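You operate a simulated robot arm through the tools that you are given. There is no shell and no other tool.

You are at the controls of a simulated robot arm. One attempt, no reset.

## Task
Rinse and blow-dry the brass nozzle in the black ring, then rack it.
Fine: spin it meanwhile; stop before opening; seat by the rinse valve.

Only the result counts: the job must be done as asked and must still hold three seconds after the hand-in. Knocking over, shifting, dropping, spilling or breaking anything else fails it.

## Robot
A 6-joint arm with a two-finger parallel gripper, fixed in place. Base frame: the origin is at the foot of the arm, x ahead of it, y to its left, z up. Units: m, degrees, N and s.
With the tool pointing down near the work surface it reaches from about 0.24 to 0.62 m from the base axis. Its first joint turns from -66.0 to 66.0 degrees. Payload 2.7 kg.
The TCP is the grasp point between the finger pads, 0.023 m short of the fingertips. In the tool frame z runs along the fingers and y along their closing line. The gripper opens to 0.094 m. The fingers are 0.038 m wide and 0.01 m thick; the gripper's body (0.054 by 0.096 m) begins 0.039 m behind the TCP.
Orientation is that of the tool frame in the base frame, as a unit quaternion [x, y, z, w]. With the fingers straight down and closing along the base's y, the tool's x points along the base's -x, its y along +y and its z along -z.

## Interface
- The arm moves only by the tool step_arm. Its argument "rows" is one flat list of numbers, 7 for each row, row after row: the turn, a rotation vector about the tool's x, y, z in degrees, then the shift along the tool's x, y, z in m, then the closure, from 0 (fully open) to 1 (shut). In form: [ax, ay, az, x, y, z, claw, ax, ay, az, x, y, z, claw, ...]. A call has 1 to 20 rows; each row is the pose to reach, as a shift and turn from the pose commanded when the call began, along the tool's axes at that moment. A row lasts 0.2 s, in which the tool goes at most 0.05 m and 8.6 degrees; a call with a longer step from one row to the next is refused whole, and so is a gripper value outside its range. A pose out of reach is approached as far as the arm can. The call stops where the force on the tool passes 40 N (or 10 N more than at its start, if that is more) or the arm is blocked; 0.2 s more then pass. The fingers move at their own pace (about 0.045 m/s each) and stop on an object; they squeeze with about 44 N. The grip force told is the motor's: it shows also when the fingers shut on nothing. Time passes only in rows, and 0.2 s behind the last, so rows that repeat a pose let the fingers close. It gives the time, the measured TCP pose, the force on the tool (base axes), the opening and the grip force at its end, in the units of the frame above (readings bear some noise), with the torque about the TCP (base axes, N m) and any sound that the robot's microphone picked up.
- Cameras (640 x 400 px; columns grow to the right, rows downward): "scene" is fixed at [0.0884, -0.4478, 1.3977]; the picture's right is [0.60, -0.80, 0.00], its down [-0.51, -0.39, -0.77] and it looks along [0.61, 0.46, -0.64] (base axes); focal length 280 px, centre (320, 200). "wrist" rides on the gripper at [0.086, 0.016, -0.074] in the tool frame; the picture's right is [-0.18, 0.98, 0.00], its down [-0.58, -0.11, -0.81] and it looks along [-0.79, -0.15, 0.59] (tool axes); focal length 243 px, centre (320, 200). There is no depth. A picture from a camera that has moved, and an enlarged one, comes with that camera's place and axes in the base frame and with its lens.
- get_image(camera): a new picture of that camera. No time passes.
- close_up(camera, box): a new picture of the part [left, top, right, bottom] of that camera's present view, enlarged. No time passes.
- hand_in(): hands the job in; it is judged then, once.

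Places have to be worked out from the pictures, the camera data and where the tool is seen. Open the gripper and draw the arm clear of the work before you hand the job in, unless the task says otherwise.

The tools are called after ">>>" as name(argument=value, ...) on one line, values as JSON. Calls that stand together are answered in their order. step_arm: Moves the arm, as the interface text tells. Its arguments: {"type":"object","properties":{"rows":{"type":"array","items":{"type":"number"}}},"required":["rows"]} The other tools are called the same way: get_image (camera) takes a picture; close_up (camera, box) takes an enlarged picture of a part of a camera's view; hand_in () hands the job in.

At the start:

```text
clock: 0.0
tool_pos: [0.2334, -0.2449, 1.204]
orientation: [0.0, 1.0, 0.0, 0.0]
ft_force: [-0.6, 0.2, 0.8]
ft_torque: [0.03, 0.02, -0.03]
finger_gap: 0.094
grasp_force: 0.0
```

scene: 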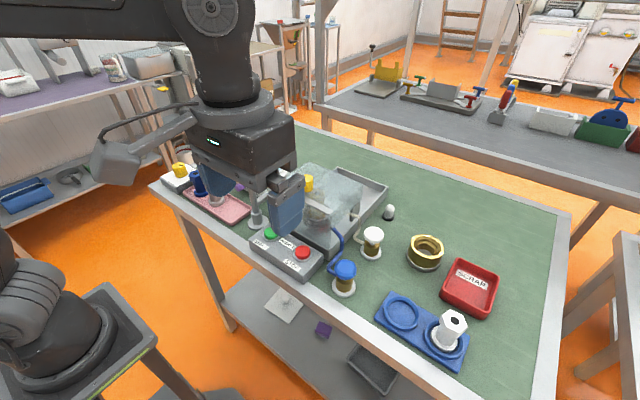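
wrist: 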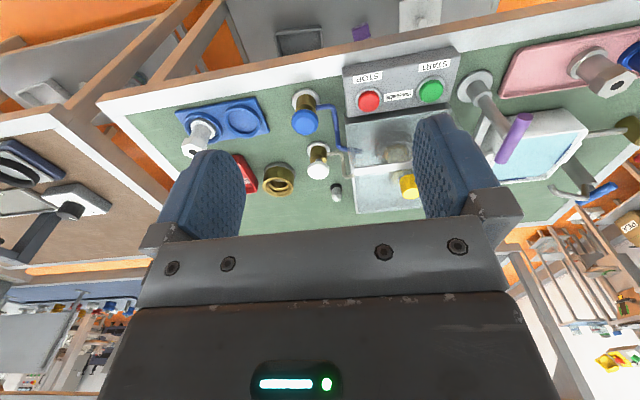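

I start by studying the bench in enlarged views to find the nozzle in the black ring, the valves, the start/stop panel and the rack.

>>> close_up(camera="scene", box=[140, 140, 340, 300])

>>> close_up(camera="scene", box=[320, 190, 520, 380])

>>> close_up(camera="wrist", box=[160, 40, 460, 230])

>>> close_up(camera="wrist", box=[430, 20, 640, 240])

```text
2.50 times, centred on (240, 220) of scene
camera zoom: at [0.0884, -0.4478, 1.3977], right [0.6, -0.8, 0.0], down [-0.51, -0.39, -0.77], along [0.61, 0.46, -0.64], focal length 701 px, centre (520, 150)
```

zoom: 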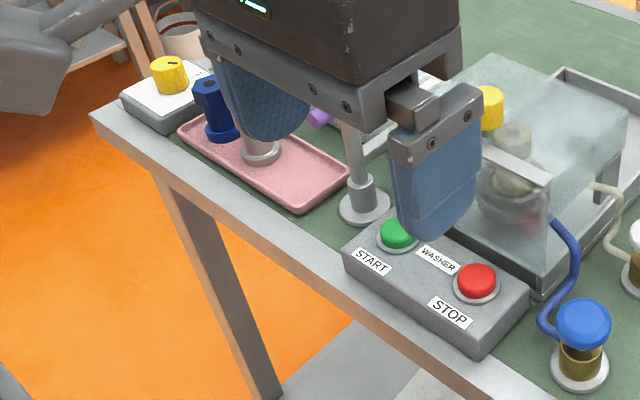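

```text
2.11 times, centred on (420, 285) of scene
camera zoom: at [0.0884, -0.4478, 1.3977], right [0.6, -0.8, 0.0], down [-0.51, -0.39, -0.77], along [0.61, 0.46, -0.64], focal length 590 px, centre (110, 21)
```

zoom: 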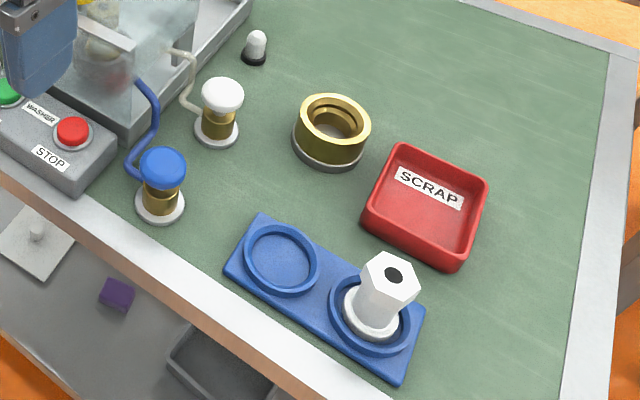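

```text
2.11 times, centred on (310, 135) of wrist
camera zoom: at [0.1467, -0.2288, 1.2779], right [0.18, 0.98, 0.0], down [0.58, -0.11, 0.81], along [0.79, -0.15, -0.59], focal length 511 px, centre (341, 337)
```

zoom: 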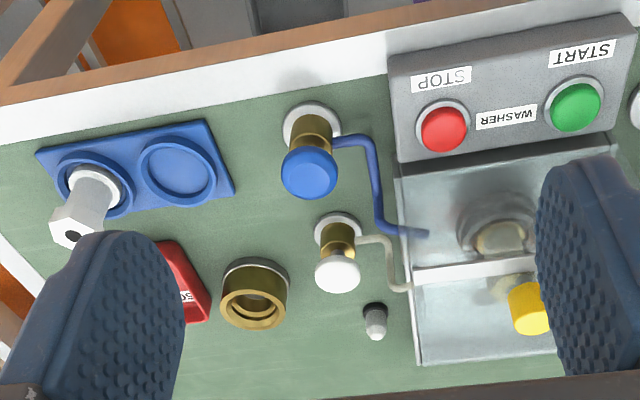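

```text
1.82 times, centred on (535, 130) of wrist
camera zoom: at [0.1467, -0.2288, 1.2779], right [0.18, 0.98, 0.0], down [0.58, -0.11, 0.81], along [0.79, -0.15, -0.59], focal length 441 px, centre (-71, 327)
```

zoom: 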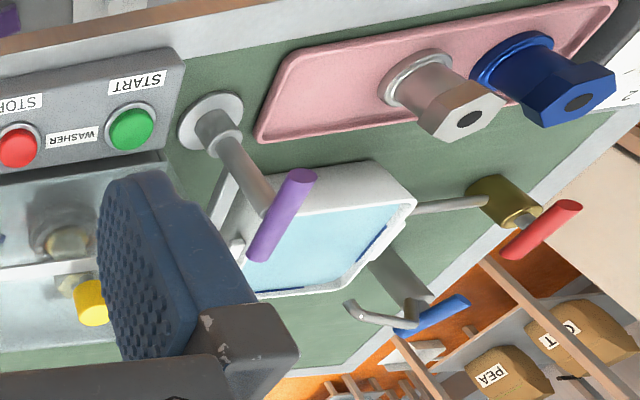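

The bench top is at about z 0.89. The blue valve is near (0.37,-0.30), START near (0.37,-0.09), STOP near (0.37,-0.19), and the washer near (0.52,-0.15). I'm moving the tool toward +y so the scene camera gets a clear view of the washer.

>>> step_arm(rows=[0, 0, 0, 0, 0.045, 0, 0, 0, 0, 0, 0, 0.09, 0, 0, 0, 0, 0, 0, 0.135, 0, 0, 0, 0, 0, 0, 0.18, 0, 0, 0, 0, 0, 0, 0.225, 0, 0, 0, 0, 0, 0, 0.27, 0, 0, 0, 0, 0, 0, 0.315, 0, 0])

>>> get_image(camera="scene")

>>> get_image(camera="wrist")

>>> close_up(camera="scene", box=[230, 150, 400, 300])

```text
clock: 1.6
tool_pos: [0.2342, 0.0676, 1.2063]
orientation: [0.0, 1.0, 0.001, 0.0]
ft_force: [0.9, 0.3, -0.9]
ft_torque: [0.03, -0.01, 0.02]
finger_gap: 0.0943
grasp_force: 0.1
```

```text
taken
```

scene: 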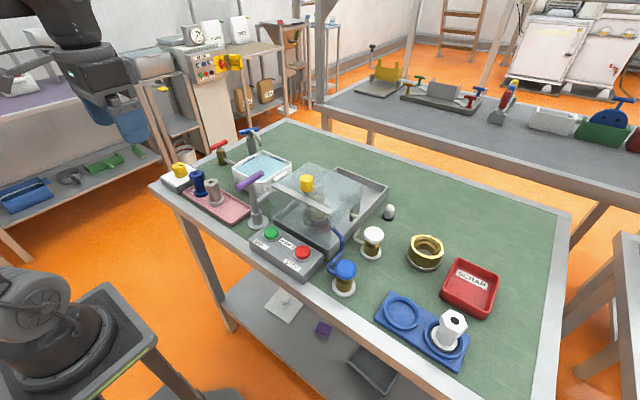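

```text
taken
camera wrist: at [0.1481, 0.0853, 1.2795], right [0.18, 0.98, 0.0], down [0.58, -0.11, 0.81], along [0.79, -0.15, -0.59], focal length 243 px, centre (320, 200)
```

wrist: 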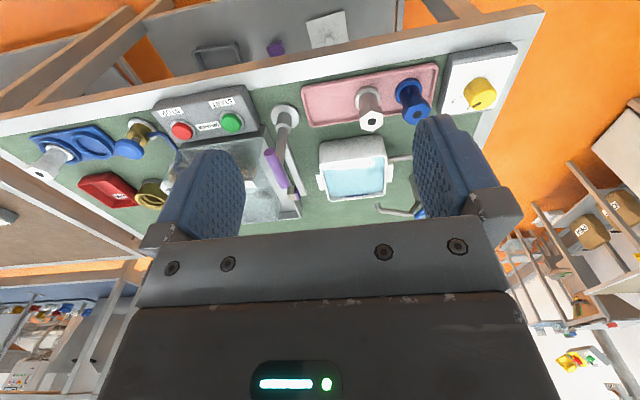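

```text
2.67 times, centred on (315, 225) of scene
camera zoom: at [0.0884, -0.4478, 1.3978], right [0.6, -0.8, 0.0], down [-0.51, -0.39, -0.77], along [0.61, 0.46, -0.64], focal length 748 px, centre (333, 133)
```

zoom: 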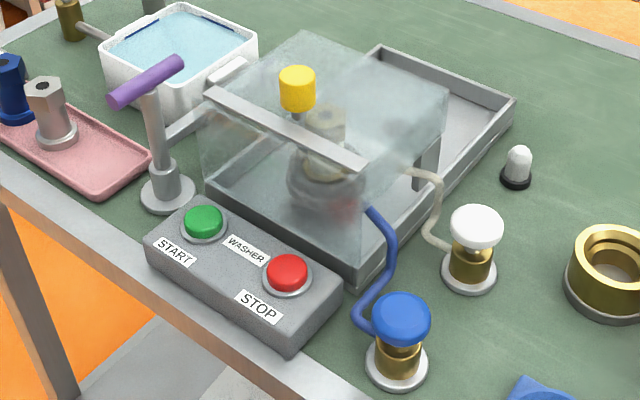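

The washer is a clear hood with a yellow knob near (0.436,-0.153,1.06). I need closer views, so I'm swinging the wrist camera to look into the hood from above the panel.

>>> step_arm(rows=[0, 0, 0, 0, -0.04, 0, 0, 0, 0, 0, 0, -0.08, 0, 0, 0, 0, 0, -0.01, -0.12, 0, 0, 0, 0, 0, -0.02, -0.15, 0, 0])

>>> get_image(camera="wrist")

>>> close_up(camera="wrist", box=[230, 60, 430, 240])

>>> close_up(camera="scene", box=[270, 160, 370, 260])

>>> close_up(camera="scene", box=[150, 120, 300, 240])

>>> close_up(camera="scene", box=[370, 190, 450, 280])

```text
clock: 2.6
tool_pos: [0.2534, -0.0808, 1.2051]
orientation: [0.0, 1.0, 0.0, 0.0]
ft_force: [1.2, 0.9, 0.6]
ft_torque: [0.04, -0.02, -0.02]
finger_gap: 0.094
grasp_force: 0.2
```

```text
taken
camera wrist: at [0.1663, -0.065, 1.2792], right [0.18, 0.98, 0.0], down [0.58, -0.11, 0.81], along [0.79, -0.15, -0.59], focal length 243 px, centre (320, 200)
```

wrist: 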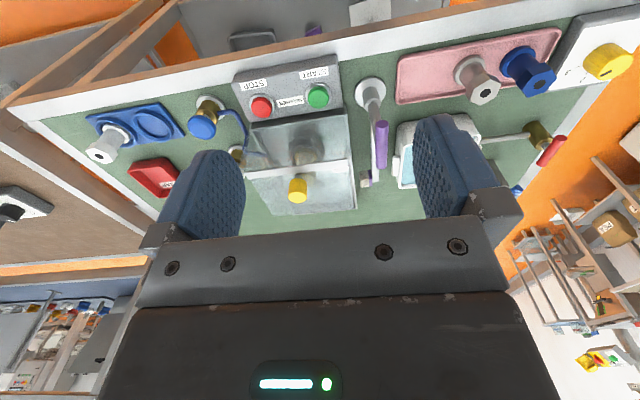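

```text
2.22 times, centred on (330, 150) of wrist
camera zoom: at [0.1663, -0.065, 1.2792], right [0.18, 0.98, 0.0], down [0.58, -0.11, 0.81], along [0.79, -0.15, -0.59], focal length 539 px, centre (298, 311)
```

zoom: 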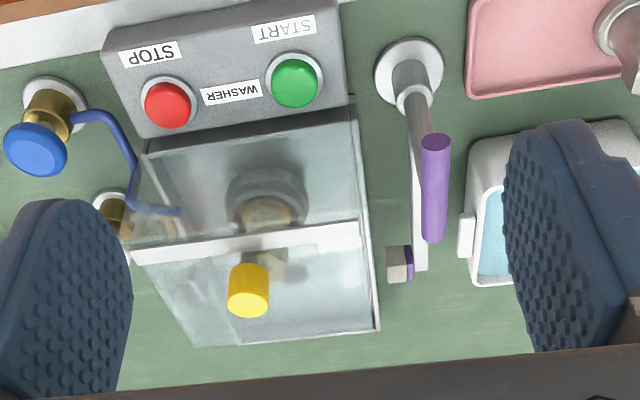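

```text
4.00 times, centred on (320, 210) of scene
camera zoom: at [0.0884, -0.4478, 1.3977], right [0.6, -0.8, 0.0], down [-0.51, -0.39, -0.77], along [0.61, 0.46, -0.64], focal length 1121 px, centre (320, 160)
```

zoom: 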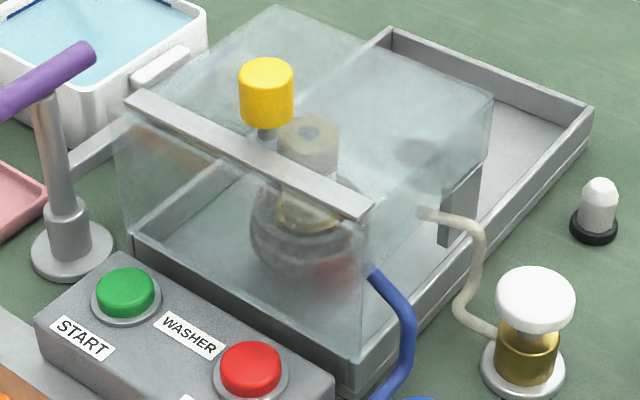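

```text
3.33 times, centred on (225, 180) of scene
camera zoom: at [0.0884, -0.4478, 1.3977], right [0.6, -0.8, 0.0], down [-0.51, -0.39, -0.77], along [0.61, 0.46, -0.64], focal length 934 px, centre (637, 267)
```

zoom: 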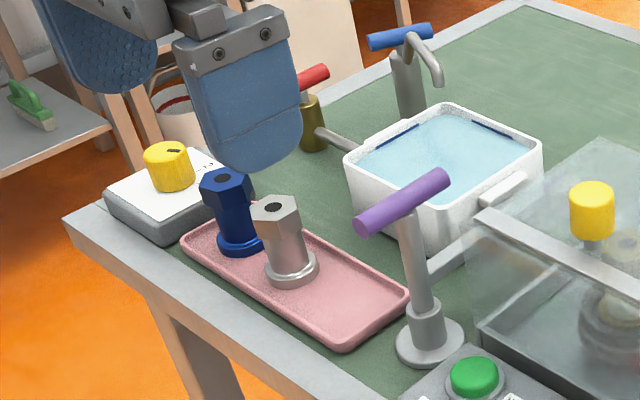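

```text
4.44 times, centred on (410, 235) of scene
camera zoom: at [0.0884, -0.4478, 1.3977], right [0.6, -0.8, 0.0], down [-0.51, -0.39, -0.77], along [0.61, 0.46, -0.64], focal length 1246 px, centre (-80, 44)
```

zoom: 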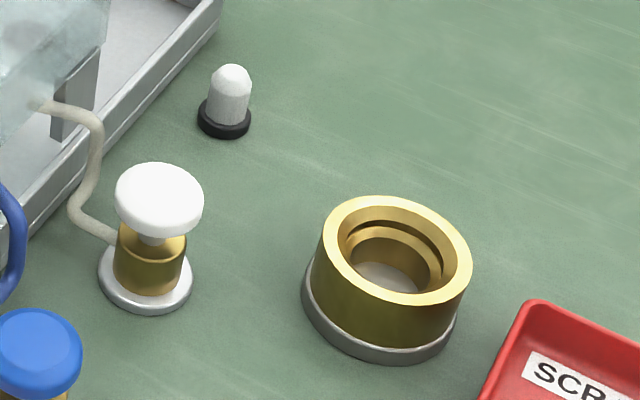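

I want detail on the dial box, the valves and the inside of the hood, so I'm bringing the wrist camera nearer while staying above the hood.

>>> step_arm(rows=[0, 0, 0, -0.04, -0.02, 0.005, 0, 0, 0, 0, -0.08, -0.04, 0.01, 0, 0, 0, 0, -0.1, -0.05, 0.02, 0])

>>> get_image(camera="wrist")

>>> close_up(camera="wrist", box=[220, 60, 440, 240])

>>> close_up(camera="wrist", box=[120, 0, 320, 160])

>>> close_up(camera="scene", box=[320, 220, 400, 300])

>>> close_up(camera="scene", box=[155, 150, 235, 210])

```text
clock: 3.4
tool_pos: [0.3541, -0.13, 1.1861]
orientation: [-0.001, 1.0, 0.0, 0.0]
ft_force: [0.3, 0.6, 0.0]
ft_torque: [0.01, -0.01, 0.01]
finger_gap: 0.094
grasp_force: 0.0
```

```text
taken
camera wrist: at [0.2679, -0.1139, 1.2587], right [0.18, 0.98, 0.0], down [0.58, -0.11, 0.81], along [0.79, -0.15, -0.59], focal length 243 px, centre (320, 200)
```

wrist: 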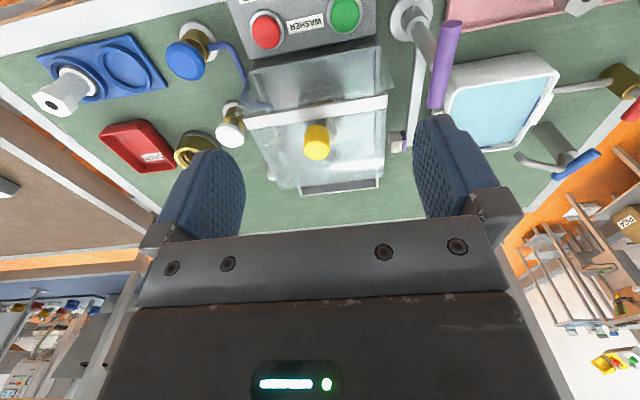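

```text
2.22 times, centred on (330, 150) of wrist
camera zoom: at [0.2679, -0.1139, 1.2587], right [0.18, 0.98, 0.0], down [0.58, -0.11, 0.81], along [0.79, -0.15, -0.59], focal length 539 px, centre (298, 311)
```

zoom: 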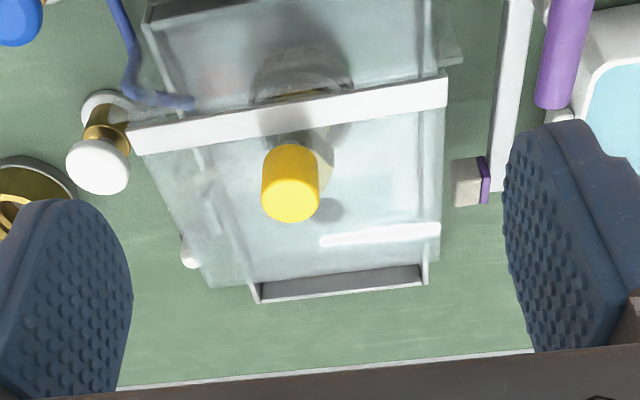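

```text
2.50 times, centred on (220, 80) of wrist
camera zoom: at [0.2679, -0.1139, 1.2587], right [0.18, 0.98, 0.0], down [0.58, -0.11, 0.81], along [0.79, -0.15, -0.59], focal length 606 px, centre (570, 500)
```

zoom: 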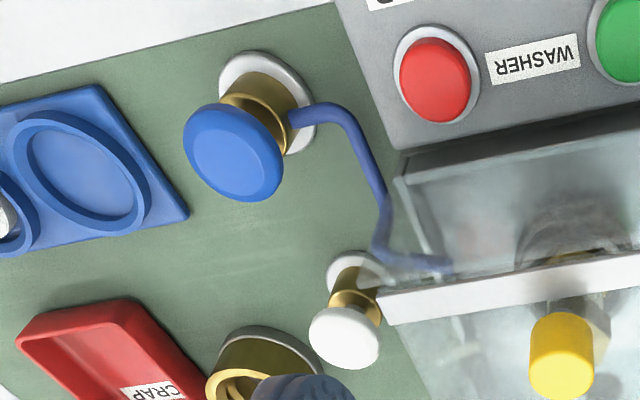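

```text
5.00 times, centred on (360, 260) of scene
camera zoom: at [0.0884, -0.4478, 1.3977], right [0.6, -0.8, 0.0], down [-0.51, -0.39, -0.77], along [0.61, 0.46, -0.64], focal length 1402 px, centre (120, -100)
```

zoom: 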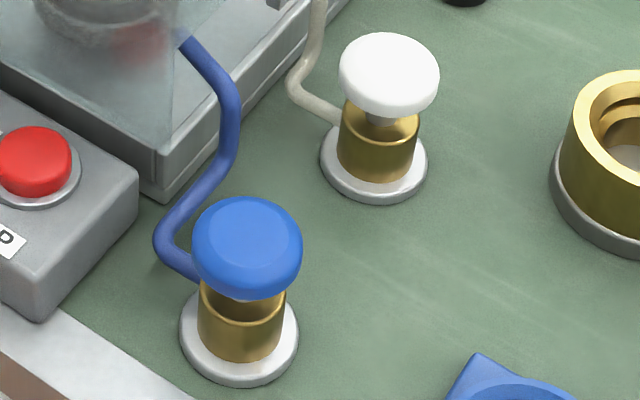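

```text
6.67 times, centred on (195, 180) of scene
camera zoom: at [0.0884, -0.4478, 1.3977], right [0.6, -0.8, 0.0], down [-0.51, -0.39, -0.77], along [0.61, 0.46, -0.64], focal length 1869 px, centre (1153, 333)
```

zoom: 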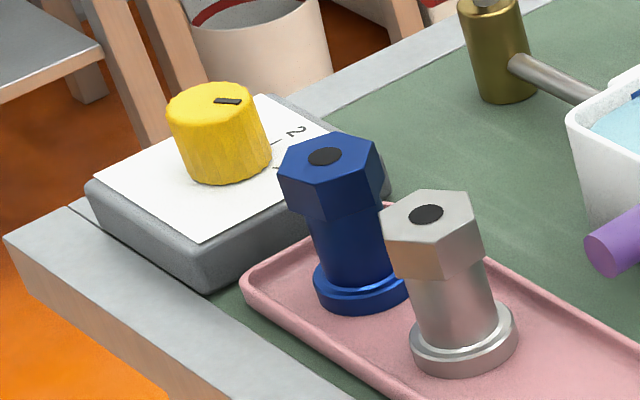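

Next I'll read the dial box at the far left, in case it belongs to the washer, and view the hood's +y side from there.

>>> step_arm(rows=[0, 0, 0, 0.02, 0.045, 0, 0, 0, 0, 0, 0.04, 0.09, 0, 0, 0, 0, 0, 0.06, 0.135, 0, 0, 0, 0, 0, 0.08, 0.18, 0, 0, 0, 0, 0, 0.08, 0.225, 0, 0, 0, 0, 0, 0.08, 0.265, 0, 0])

>>> get_image(camera="wrist")

>>> close_up(camera="wrist", box=[340, 0, 540, 130])

>>> close_up(camera="wrist", box=[160, 50, 420, 240])

>>> close_up(camera="scene", box=[290, 185, 350, 245])

```text
clock: 4.8
tool_pos: [0.2753, 0.1358, 1.1845]
orientation: [0.0, 1.0, 0.0, 0.0]
ft_force: [0.2, -0.6, -0.6]
ft_torque: [-0.01, -0.01, -0.05]
finger_gap: 0.094
grasp_force: 0.1
```

```text
taken
camera wrist: at [0.188, 0.152, 1.2585], right [0.18, 0.98, 0.0], down [0.58, -0.11, 0.81], along [0.79, -0.15, -0.59], focal length 243 px, centre (320, 200)
```

wrist: 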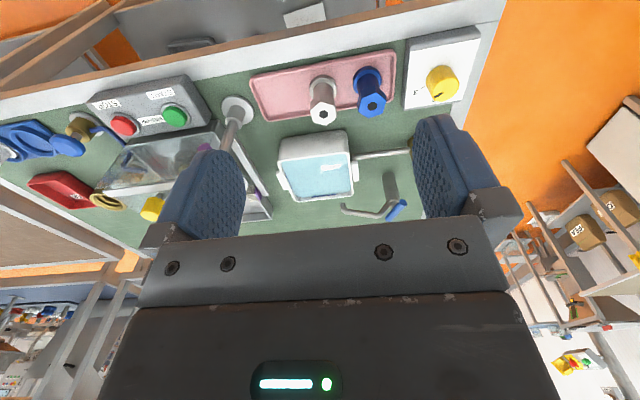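

```text
3.08 times, centred on (440, 65) of wrist
camera zoom: at [0.188, 0.152, 1.2585], right [0.18, 0.98, 0.0], down [0.58, -0.11, 0.81], along [0.79, -0.15, -0.59], focal length 746 px, centre (-49, 615)
```

zoom: 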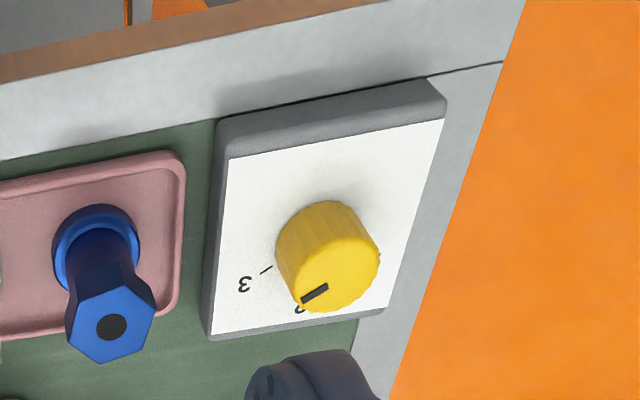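

```text
2.11 times, centred on (290, 145) of wrist
camera zoom: at [0.188, 0.152, 1.2585], right [0.18, 0.98, 0.0], down [0.58, -0.11, 0.81], along [0.79, -0.15, -0.59], focal length 511 px, centre (383, 316)
```

zoom: 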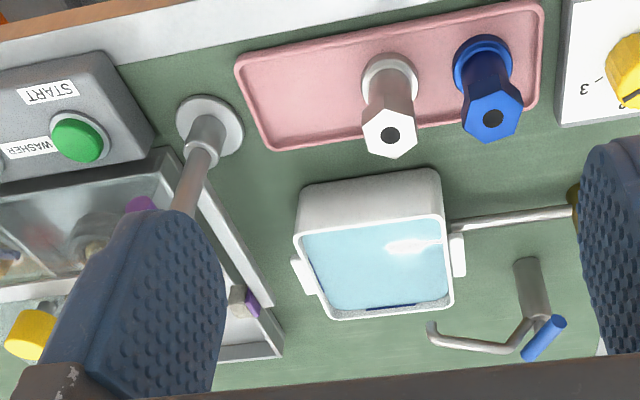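

```text
6.67 times, centred on (320, 215) of scene
camera zoom: at [0.0884, -0.4478, 1.3978], right [0.6, -0.8, 0.0], down [-0.51, -0.39, -0.77], along [0.61, 0.46, -0.64], focal length 1869 px, centre (320, 100)
```

zoom: 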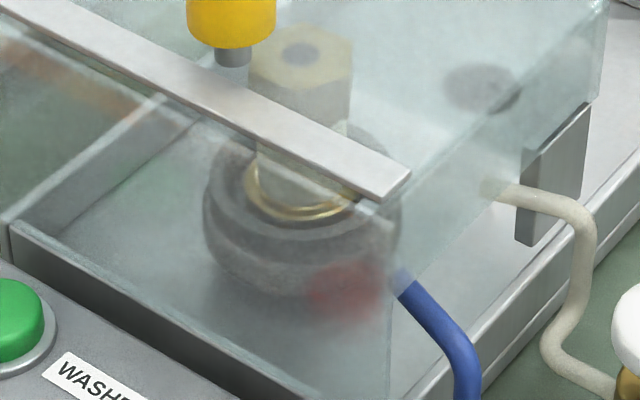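

The brass nozzle sits in the dark ring on the turntable under the hood, and I see no sign that it is spinning. I put START near (0.366,-0.104,0.94), so I'm shutting the fingers and hovering above it.

>>> step_arm(rows=[0, 0, 0, -0.01, -0.045, 0, 1, 0, 0, 0, -0.02, -0.09, 0, 1, 0, 0, 0, -0.03, -0.135, 0, 1, 0, 0, 0, -0.045, -0.18, 0, 1, 0, 0, 0, -0.06, -0.22, 0, 1, 0, 0, 0, -0.092, -0.241, 0.03, 1, 0, 0, 0, -0.092, -0.241, 0.075, 1, 0, 0, 0, -0.092, -0.241, 0.12, 1, 0, 0, 0, -0.092, -0.241, 0.165, 1, 0, 0, 0, -0.092, -0.241, 0.19, 1])

>>> close_up(camera="scene", box=[200, 130, 360, 290])

>>> get_image(camera="wrist")

```text
clock: 7.0
tool_pos: [0.3666, -0.1069, 0.9939]
orientation: [0.001, 1.0, 0.001, 0.001]
ft_force: [-0.1, -0.2, 0.1]
ft_torque: [-0.01, 0.01, -0.01]
finger_gap: 0.0001
grasp_force: 42.0
```

```text
2.50 times, centred on (280, 210) of scene
camera zoom: at [0.0884, -0.4478, 1.3977], right [0.6, -0.8, 0.0], down [-0.51, -0.39, -0.77], along [0.61, 0.46, -0.64], focal length 701 px, centre (420, 175)
```

zoom: 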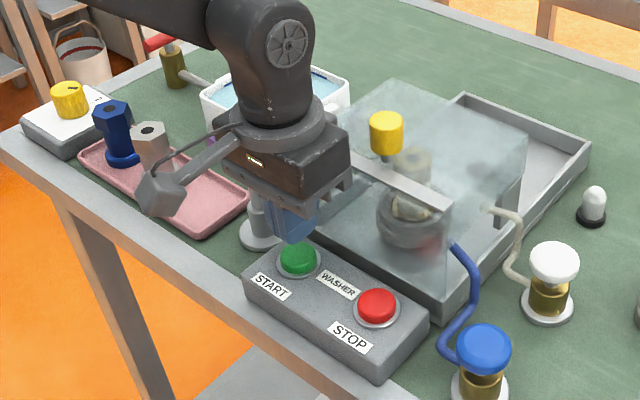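

```text
taken
camera wrist: at [0.2795, -0.0903, 1.0674], right [0.18, 0.98, 0.0], down [0.58, -0.11, 0.81], along [0.79, -0.15, -0.59], focal length 243 px, centre (320, 200)
```

wrist: 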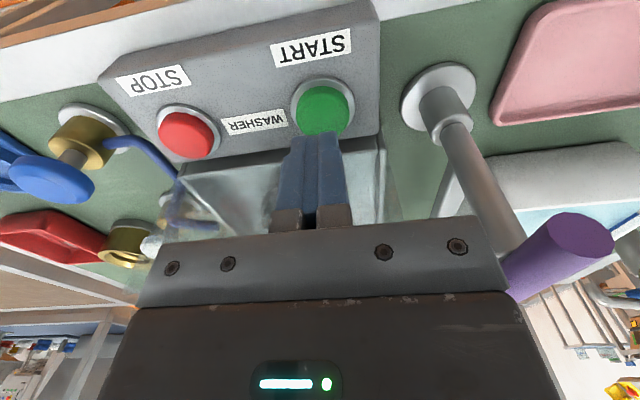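

The fingertips are right over the START button, whose top I estimate at z 0.94–0.945. I'm pressing down slowly with small steps.

>>> step_arm(rows=[0, 0, 0, 0.001, 0.005, 0.012, 1, 0, 0, 0, 0.001, 0.005, 0.018, 1, 0, 0, 0, 0.001, 0.005, 0.022, 1, 0, 0, 0, 0.001, 0.005, 0.026, 1, 0, 0, 0, 0.001, 0.005, 0.03, 1])

>>> close_up(camera="scene", box=[200, 130, 360, 290])

```text
clock: 7.6
tool_pos: [0.3699, -0.1024, 0.9852]
orientation: [0.001, 1.0, -0.003, 0.012]
ft_force: [-2.0, -1.4, 2.6]
ft_torque: [0.06, -0.17, -0.02]
finger_gap: 0.0
grasp_force: 41.8
stopped in row 2: the force on the tool passed its limit at 48 N (the readings are from after the stop); the commanded pose is now the measured one
```

```text
2.50 times, centred on (280, 210) of scene
camera zoom: at [0.0883, -0.4478, 1.3977], right [0.6, -0.8, 0.0], down [-0.51, -0.39, -0.77], along [0.61, 0.46, -0.64], focal length 701 px, centre (420, 175)
```

zoom: 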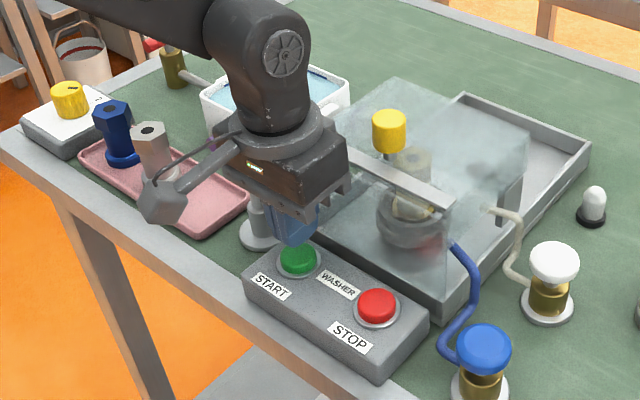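

Contact came higher than the button should be, and the tool pitched slightly, so the gripper body may have touched the hood's front bar. I'm checking before going on.

>>> get_image(camera="wrist")

>>> close_up(camera="scene", box=[240, 160, 340, 260])

>>> close_up(camera="wrist", box=[220, 60, 420, 240])

```text
taken
camera wrist: at [0.2813, -0.086, 1.0563], right [0.19, 0.98, 0.0], down [0.56, -0.1, 0.82], along [0.81, -0.15, -0.57], focal length 243 px, centre (320, 200)
```

wrist: 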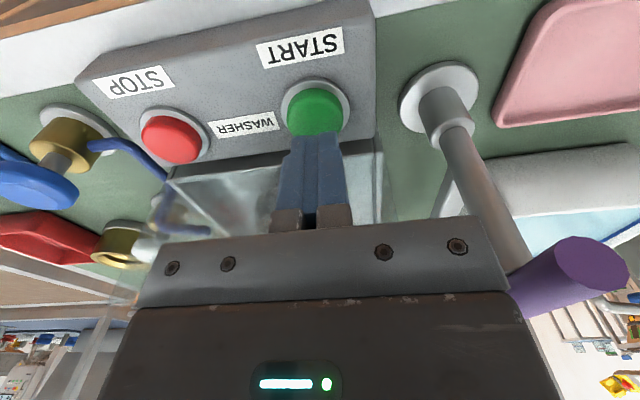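

```text
4.00 times, centred on (290, 210) of scene
camera zoom: at [0.0883, -0.4478, 1.3977], right [0.6, -0.8, 0.0], down [-0.51, -0.39, -0.77], along [0.61, 0.46, -0.64], focal length 1121 px, centre (440, 160)
```

zoom: 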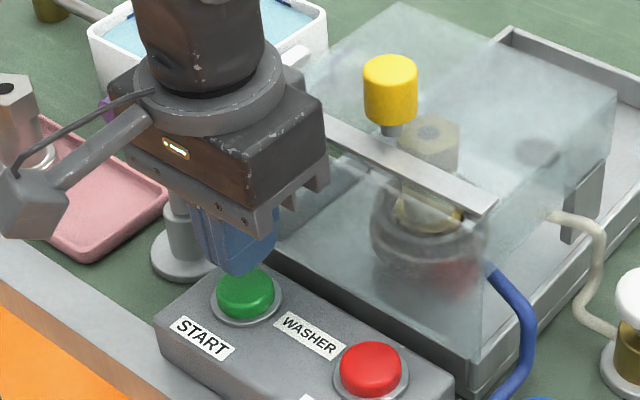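

```text
2.22 times, centred on (320, 150) of wrist
camera zoom: at [0.2813, -0.086, 1.0563], right [0.19, 0.98, 0.0], down [0.56, -0.1, 0.82], along [0.81, -0.15, -0.57], focal length 539 px, centre (320, 311)
```

zoom: 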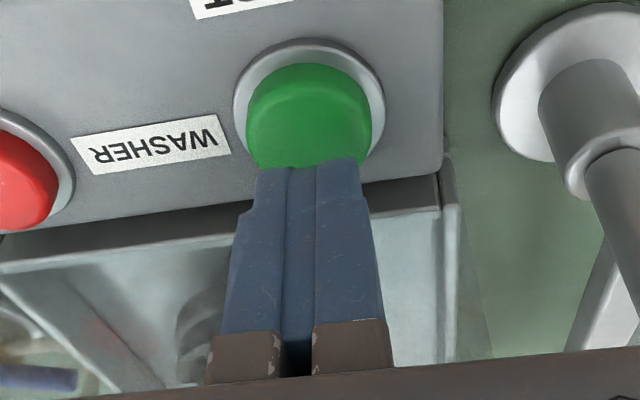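

The button top is at about z 0.94 and the fingertip only reached 0.962, so the body met something else, either the hood front or the purple handle. I'm backing up and toward the base, then comparing positions.

>>> step_arm(rows=[0, 1.4, 0, 0.01, -0.003, -0.015, 1, 0, 1.4, 0, 0.02, -0.005, -0.05, 1, 0, 1.4, 0, 0.03, -0.005, -0.1, 1, 0, 1.4, 0, 0.06, -0.005, -0.14, 1])

>>> close_up(camera="scene", box=[270, 160, 370, 260])

>>> get_image(camera="wrist")

>>> close_up(camera="wrist", box=[230, 60, 430, 240])

```text
refused: row 3 steps farther than a row can; nothing moved
```

```text
4.00 times, centred on (320, 210) of scene
camera zoom: at [0.0883, -0.4478, 1.3977], right [0.6, -0.8, 0.0], down [-0.51, -0.39, -0.77], along [0.61, 0.46, -0.64], focal length 1121 px, centre (320, 160)
```

zoom: 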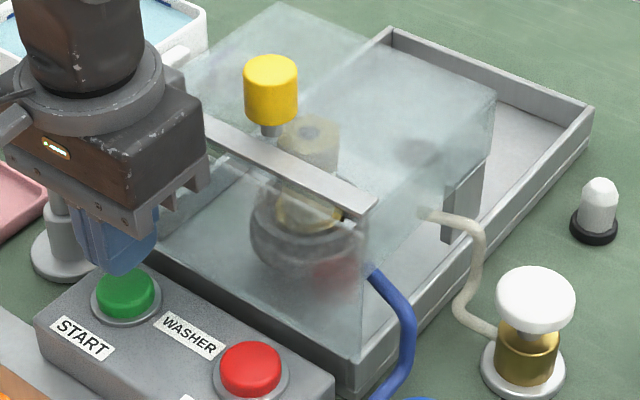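

```text
taken
camera wrist: at [0.2813, -0.086, 1.0563], right [0.19, 0.98, 0.0], down [0.56, -0.1, 0.82], along [0.81, -0.15, -0.57], focal length 243 px, centre (320, 200)
```

wrist: 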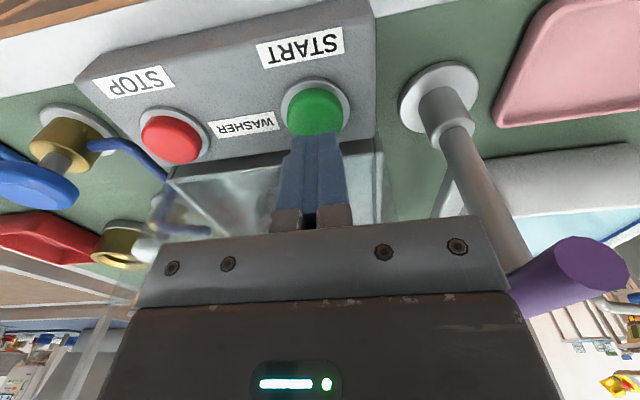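

```text
2.22 times, centred on (330, 150) of wrist
camera zoom: at [0.2813, -0.086, 1.0563], right [0.19, 0.98, 0.0], down [0.56, -0.1, 0.82], along [0.81, -0.15, -0.57], focal length 539 px, centre (298, 311)
```

zoom: 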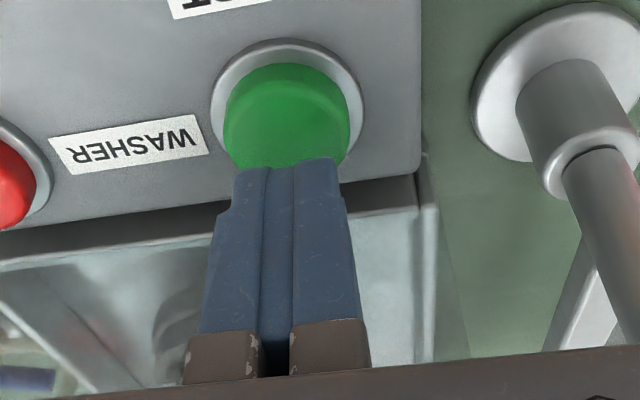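

The hood seems nudged about 2 mm toward +x, so the body was touching its front. I'm backing about 2 cm toward the base and levelling the tool before pressing with the front part of the fingertips.

>>> step_arm(rows=[0, 1.4, 0, 0.01, -0.003, -0.01, 1, 0, 1.4, 0, 0.021, -0.004, -0.01, 1])

>>> close_up(camera="scene", box=[270, 160, 370, 260])

>>> get_image(camera="wrist")

```text
clock: 8.2
tool_pos: [0.3492, -0.1063, 0.9941]
orientation: [0.001, 1.0, -0.003, 0.0]
ft_force: [0.2, 1.4, 0.5]
ft_torque: [0.0, 0.02, 0.01]
finger_gap: 0.0
grasp_force: 42.9
```

```text
4.00 times, centred on (320, 210) of scene
camera zoom: at [0.0884, -0.4478, 1.3977], right [0.6, -0.8, 0.0], down [-0.51, -0.39, -0.77], along [0.61, 0.46, -0.64], focal length 1121 px, centre (320, 160)
```

zoom: 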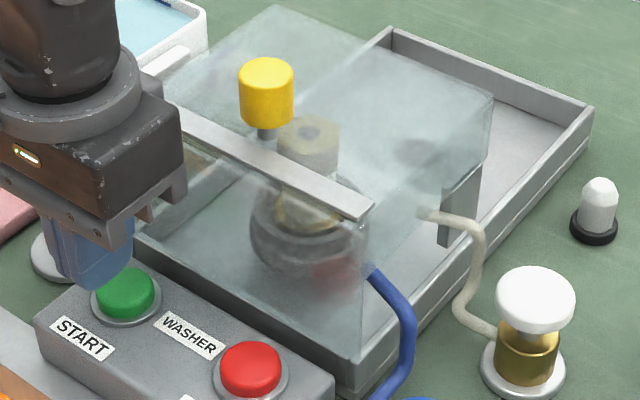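

```text
taken
camera wrist: at [0.2623, -0.0894, 1.0677], right [0.19, 0.98, -0.01], down [0.58, -0.11, 0.81], along [0.79, -0.15, -0.59], focal length 243 px, centre (320, 200)
```

wrist: 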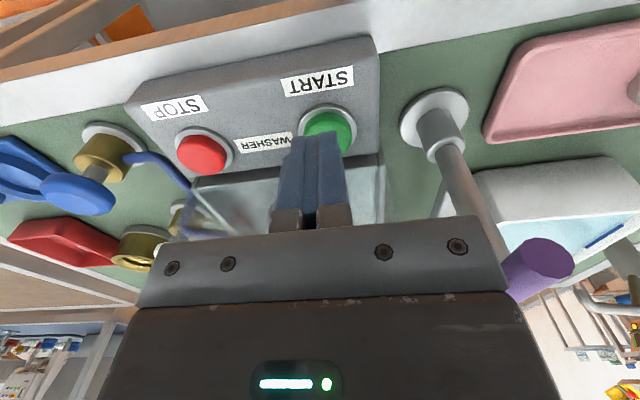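

The hood sprang back to its original place, so nothing is displaced. I'm going to x≈0.355, y≈-0.104 and pressing down gently.

>>> step_arm(rows=[0, 0, 0, -0.005, 0.002, 0.008, 1, 0, 0, 0, -0.005, 0.002, 0.016, 1, 0, 0, 0, -0.005, 0.002, 0.022, 1, 0, 0, 0, -0.005, 0.002, 0.026, 1, 0, 0, 0, -0.005, 0.002, 0.03, 1, 0, 0, 0, -0.005, 0.002, 0.034, 1, 0, 0, 0, -0.005, 0.002, 0.038, 1])

>>> close_up(camera="scene", box=[240, 160, 340, 260])

>>> get_image(camera="wrist")

```text
clock: 9.8
tool_pos: [0.3537, -0.1052, 0.9579]
orientation: [0.001, 1.0, -0.004, 0.002]
ft_force: [-12.9, -1.4, 37.0]
ft_torque: [0.01, 0.04, -0.03]
finger_gap: 0.0
grasp_force: 42.6
heard: click
```

```text
4.00 times, centred on (290, 210) of scene
camera zoom: at [0.0876, -0.4477, 1.3978], right [0.6, -0.8, 0.0], down [-0.51, -0.39, -0.77], along [0.61, 0.46, -0.64], focal length 1121 px, centre (440, 160)
```

zoom: 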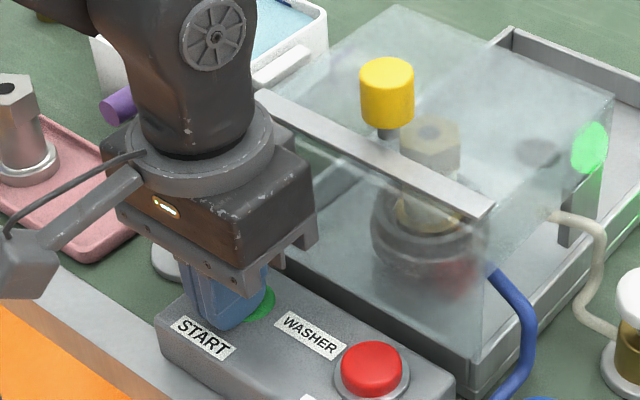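

```text
taken
camera wrist: at [0.2668, -0.0884, 1.0316], right [0.19, 0.98, -0.01], down [0.58, -0.1, 0.81], along [0.79, -0.15, -0.59], focal length 243 px, centre (320, 200)
```

wrist: 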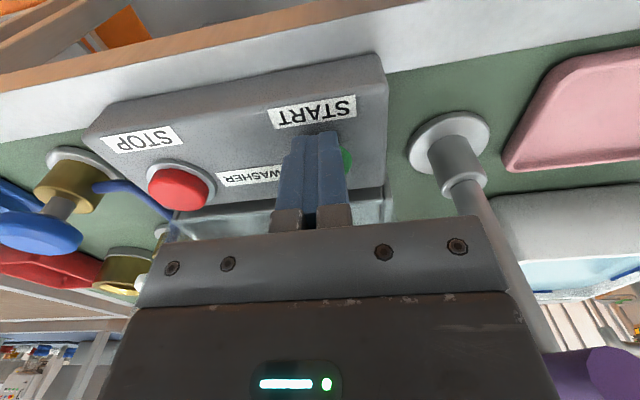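

A click was heard and a green light appeared on the washer, so I'm lifting off the button to check that it is spinning.

>>> step_arm(rows=[0, 0, 0, 0.01, 0, -0.03, 1, 0, 0, 0, 0.02, 0, -0.07, 1, 0, 0, 0, 0.03, 0, -0.11, 1, 0, 0, 0, 0.04, -0.02, -0.15, 1])

>>> get_image(camera="scene")

>>> close_up(camera="scene", box=[270, 160, 410, 280])

>>> close_up(camera="wrist", box=[160, 40, 420, 240])

```text
clock: 10.8
tool_pos: [0.3122, -0.1231, 1.1078]
orientation: [0.001, 1.0, -0.003, -0.001]
ft_force: [-0.5, 1.1, 0.1]
ft_torque: [0.0, 0.01, -0.04]
finger_gap: 0.0
grasp_force: 42.5
```

```text
taken
```

scene: 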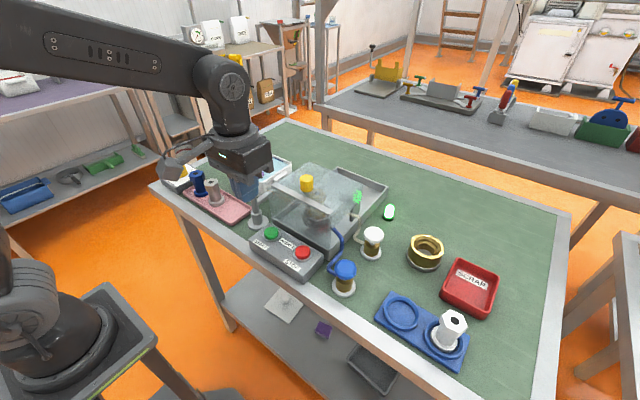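

```text
3.33 times, centred on (340, 220) of scene
camera zoom: at [0.0884, -0.4478, 1.3977], right [0.6, -0.8, 0.0], down [-0.51, -0.39, -0.77], along [0.61, 0.46, -0.64], focal length 934 px, centre (253, 133)
```

zoom: 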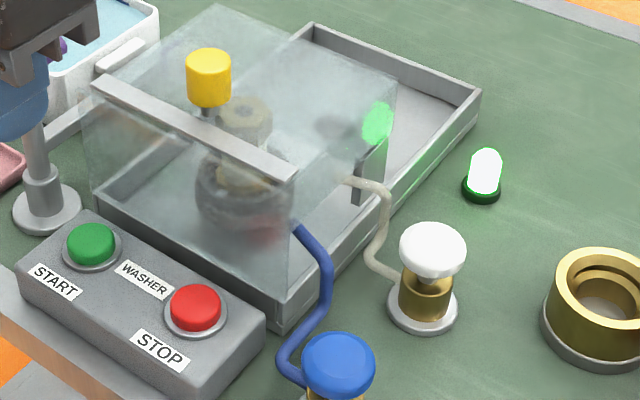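

```text
2.00 times, centred on (290, 140) of wrist
camera zoom: at [0.2262, -0.1062, 1.1818], right [0.19, 0.98, -0.01], down [0.58, -0.11, 0.81], along [0.79, -0.15, -0.59], focal length 485 px, centre (380, 320)
```

zoom: 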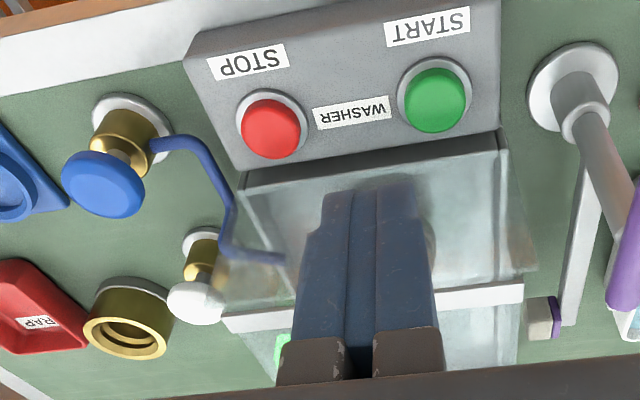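

The lamp is green and the nozzle looks blurred, so the washer is spinning. Next is the blue rinse valve, near (0.372,-0.295) with its top at about 0.965. I'm hovering above it with the fingers part-open.

>>> step_arm(rows=[0, 0, 0, -0.01, -0.045, 0, 0.36, 0, 0, 0, -0.02, -0.09, 0, 0.36, 0, 0, 0, -0.035, -0.13, 0, 0.36, 0, 0, 0, -0.06, -0.172, 0, 0.36, 0, 0, 0, -0.06, -0.172, 0.04, 0.36, 0, 0, 0, -0.06, -0.172, 0.07, 0.36, 0, 0, 0, -0.06, -0.172, 0.07, 0.36])

>>> close_up(camera="scene", box=[270, 180, 410, 300])

>>> get_image(camera="wrist")

```text
clock: 12.4
tool_pos: [0.3731, -0.2958, 1.0377]
orientation: [0.002, 1.0, -0.002, 0.001]
ft_force: [-0.3, 0.0, 0.5]
ft_torque: [0.06, -0.01, 0.01]
finger_gap: 0.0599
grasp_force: 0.0
```

```text
3.33 times, centred on (340, 240) of scene
camera zoom: at [0.0884, -0.4478, 1.3977], right [0.6, -0.8, 0.0], down [-0.51, -0.39, -0.77], along [0.61, 0.46, -0.64], focal length 934 px, centre (253, 67)
```

zoom: 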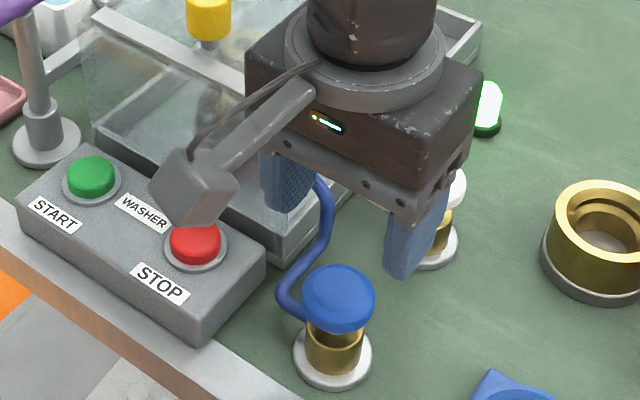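

```text
taken
camera wrist: at [0.2865, -0.279, 1.1122], right [0.19, 0.98, -0.01], down [0.58, -0.1, 0.81], along [0.79, -0.15, -0.59], focal length 243 px, centre (320, 200)
```

wrist: 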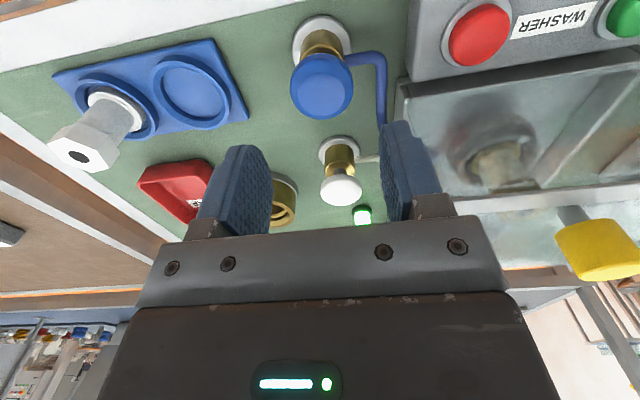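

The knob is centred between the fingers at about (0.3715,-0.294), with a diameter of about 0.041. The hose sits on the +y side, so I'm yawing -45° to keep the fingers off it, then lowering around the knob.

>>> step_arm(rows=[0, 0, -8, 0.0015, 0.0018, 0, 0.4, 0, 0, -16, 0.0015, 0.0018, 0, 0.4, 0, 0, -24, 0.0015, 0.0018, 0, 0.4, 0, 0, -32, 0.0015, 0.0018, 0, 0.4, 0, 0, -40, 0.0015, 0.0018, 0, 0.4, 0, 0, -45, 0.0015, 0.0018, 0.01, 0.4, 0, 0, -45, 0.0015, 0.0018, 0.03, 0.4])

>>> close_up(camera="scene", box=[270, 180, 410, 300])

>>> get_image(camera="wrist")

```text
clock: 14.0
tool_pos: [0.3707, -0.2966, 1.0067]
orientation: [-0.382, 0.924, -0.002, -0.001]
ft_force: [-0.2, -0.1, -0.3]
ft_torque: [0.02, -0.01, 0.0]
finger_gap: 0.0564
grasp_force: 0.0
```

```text
3.33 times, centred on (340, 240) of scene
camera zoom: at [0.0884, -0.4478, 1.3977], right [0.6, -0.8, 0.0], down [-0.51, -0.39, -0.77], along [0.61, 0.46, -0.64], focal length 934 px, centre (253, 67)
```

zoom: 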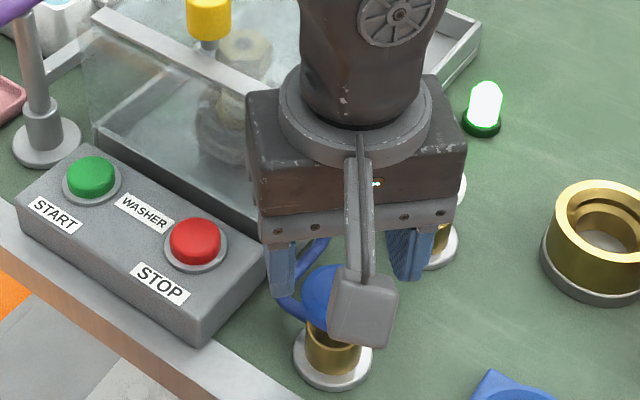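

```text
taken
camera wrist: at [0.2975, -0.3445, 1.0805], right [-0.56, 0.83, 0.0], down [0.49, 0.34, 0.8], along [0.67, 0.45, -0.59], focal length 243 px, centre (320, 200)
```

wrist: 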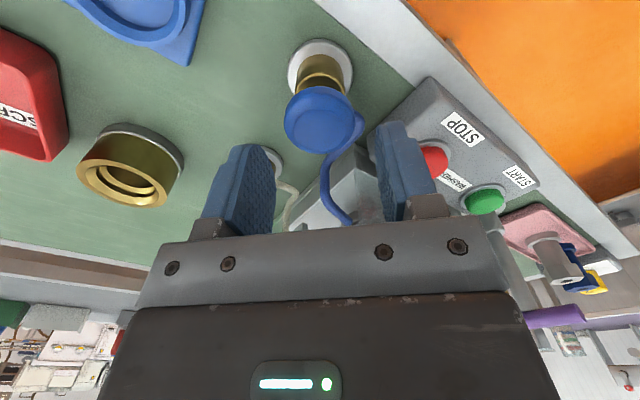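

The knob is centred between the fingers, so I'm lowering to put the pads around it and closing.

>>> step_arm(rows=[0, 0, 0, 0, 0, 0.015, 0.4, 0, 0, 0, 0, 0, 0.03, 0.4, 0, 0, 0, 0, 0, 0.038, 0.4, 0, 0, 0, 0, 0, 0.038, 0.7, 0, 0, 0, 0, 0, 0.038, 0.7, 0, 0, 0, 0, 0, 0.038, 0.7])

>>> get_image(camera="wrist")

>>> close_up(camera="scene", box=[270, 180, 410, 300])

```text
clock: 15.4
tool_pos: [0.3704, -0.2958, 0.9682]
orientation: [-0.382, 0.924, -0.004, 0.0]
ft_force: [9.1, -9.0, -4.2]
ft_torque: [-0.15, -0.1, 0.02]
finger_gap: 0.04
grasp_force: 45.1
```

```text
taken
camera wrist: at [0.2983, -0.3442, 1.0421], right [-0.56, 0.83, -0.01], down [0.49, 0.34, 0.8], along [0.67, 0.45, -0.59], focal length 243 px, centre (320, 200)
```

wrist: 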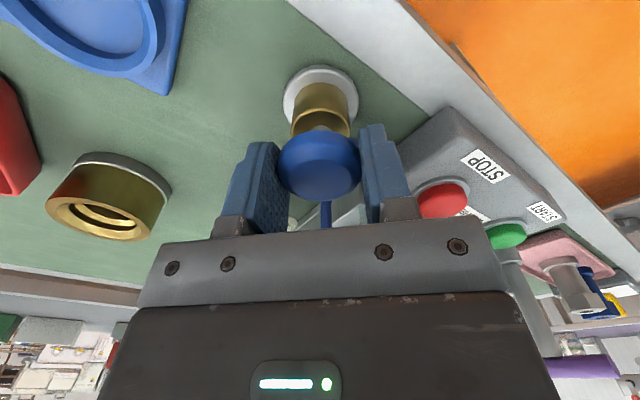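

```text
3.33 times, centred on (340, 240) of scene
camera zoom: at [0.0887, -0.4481, 1.3976], right [0.6, -0.8, 0.0], down [-0.51, -0.39, -0.77], along [0.61, 0.46, -0.64], focal length 934 px, centre (253, 67)
```

zoom: 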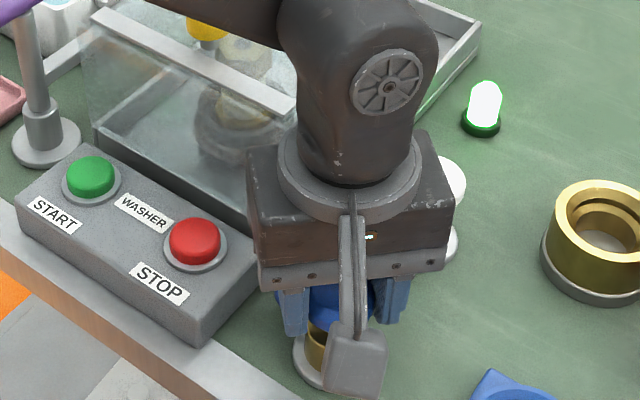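

The knob is gripped at a 40 mm gap. I'm testing gently whether it pushes down, watching force, travel and sound.

>>> step_arm(rows=[0, 0, 0, 0, -0.0015, 0.001, 0.7, 0, 0, 0, 0, -0.0015, 0.003, 0.7, 0, 0, 0, 0, -0.0015, 0.004, 0.7])

```text
clock: 16.2
tool_pos: [0.3713, -0.295, 0.9637]
orientation: [-0.382, 0.924, 0.0, -0.002]
ft_force: [-3.7, 5.5, 2.0]
ft_torque: [0.47, 0.26, 0.02]
finger_gap: 0.0399
grasp_force: 45.4
```

The tool moved 4 mm down with little force, so the knob may travel. I'm pushing a bit further.

>>> step_arm(rows=[0, 0, 0, 0, 0, 0.002, 0.7, 0, 0, 0, 0, 0, 0.004, 0.7, 0, 0, 0, 0, 0, 0.005, 0.7])

>>> get_image(camera="wrist")

```text
clock: 17.0
tool_pos: [0.3713, -0.2949, 0.9592]
orientation: [-0.382, 0.924, 0.0, -0.002]
ft_force: [-14.6, 12.8, 3.6]
ft_torque: [0.34, -0.11, 0.07]
finger_gap: 0.0399
grasp_force: 45.5
```

```text
taken
camera wrist: at [0.2988, -0.3445, 1.0341], right [-0.56, 0.83, 0.0], down [0.49, 0.34, 0.8], along [0.66, 0.45, -0.6], focal length 243 px, centre (320, 200)
```

wrist: 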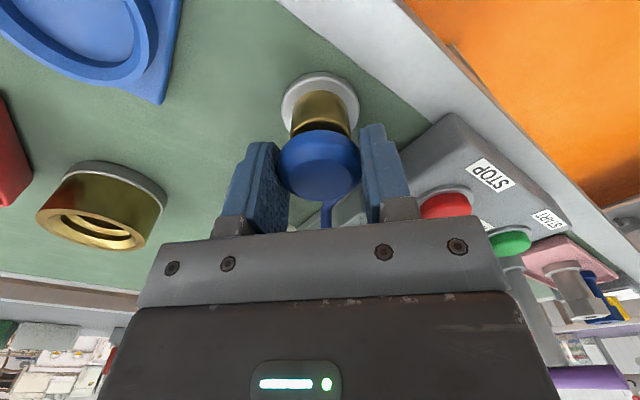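

The knob moves down with the tool (9 mm so far) with no sound yet. I'm continuing to push while easing the side load.

>>> step_arm(rows=[0, 0, 0, 0, 0.001, 0.002, 0.7, 0, 0, 0, 0, 0.001, 0.004, 0.7, 0, 0, 0, 0, 0.001, 0.006, 0.7, 0, 0, 0, 0, 0.001, 0.008, 0.7])

>>> get_image(camera="wrist")

>>> close_up(camera="scene", box=[270, 180, 410, 300])

```text
clock: 18.0
tool_pos: [0.3714, -0.2964, 0.9534]
orientation: [-0.382, 0.924, -0.002, -0.003]
ft_force: [-15.7, 14.2, 12.9]
ft_torque: [0.19, 0.4, -0.13]
finger_gap: 0.0399
grasp_force: 45.3
heard: click
```

```text
taken
camera wrist: at [0.2988, -0.3445, 1.0273], right [-0.56, 0.83, 0.0], down [0.49, 0.34, 0.8], along [0.66, 0.45, -0.6], focal length 243 px, centre (320, 200)
```

wrist: 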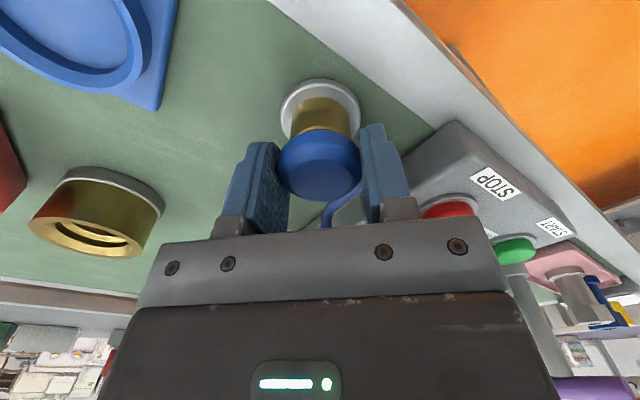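

```text
3.33 times, centred on (340, 240) of scene
camera zoom: at [0.0878, -0.4473, 1.398], right [0.6, -0.8, 0.0], down [-0.51, -0.39, -0.77], along [0.61, 0.46, -0.64], focal length 934 px, centre (253, 67)
```

zoom: 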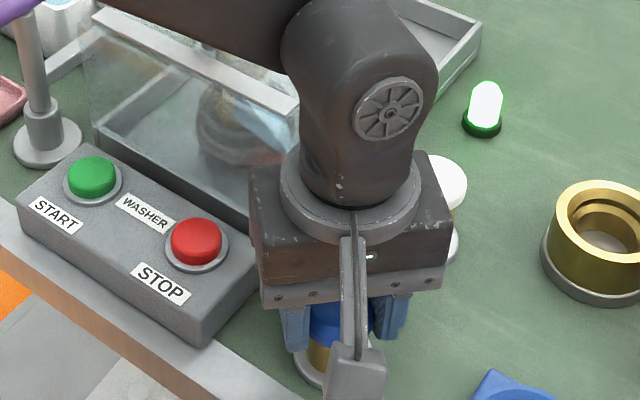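

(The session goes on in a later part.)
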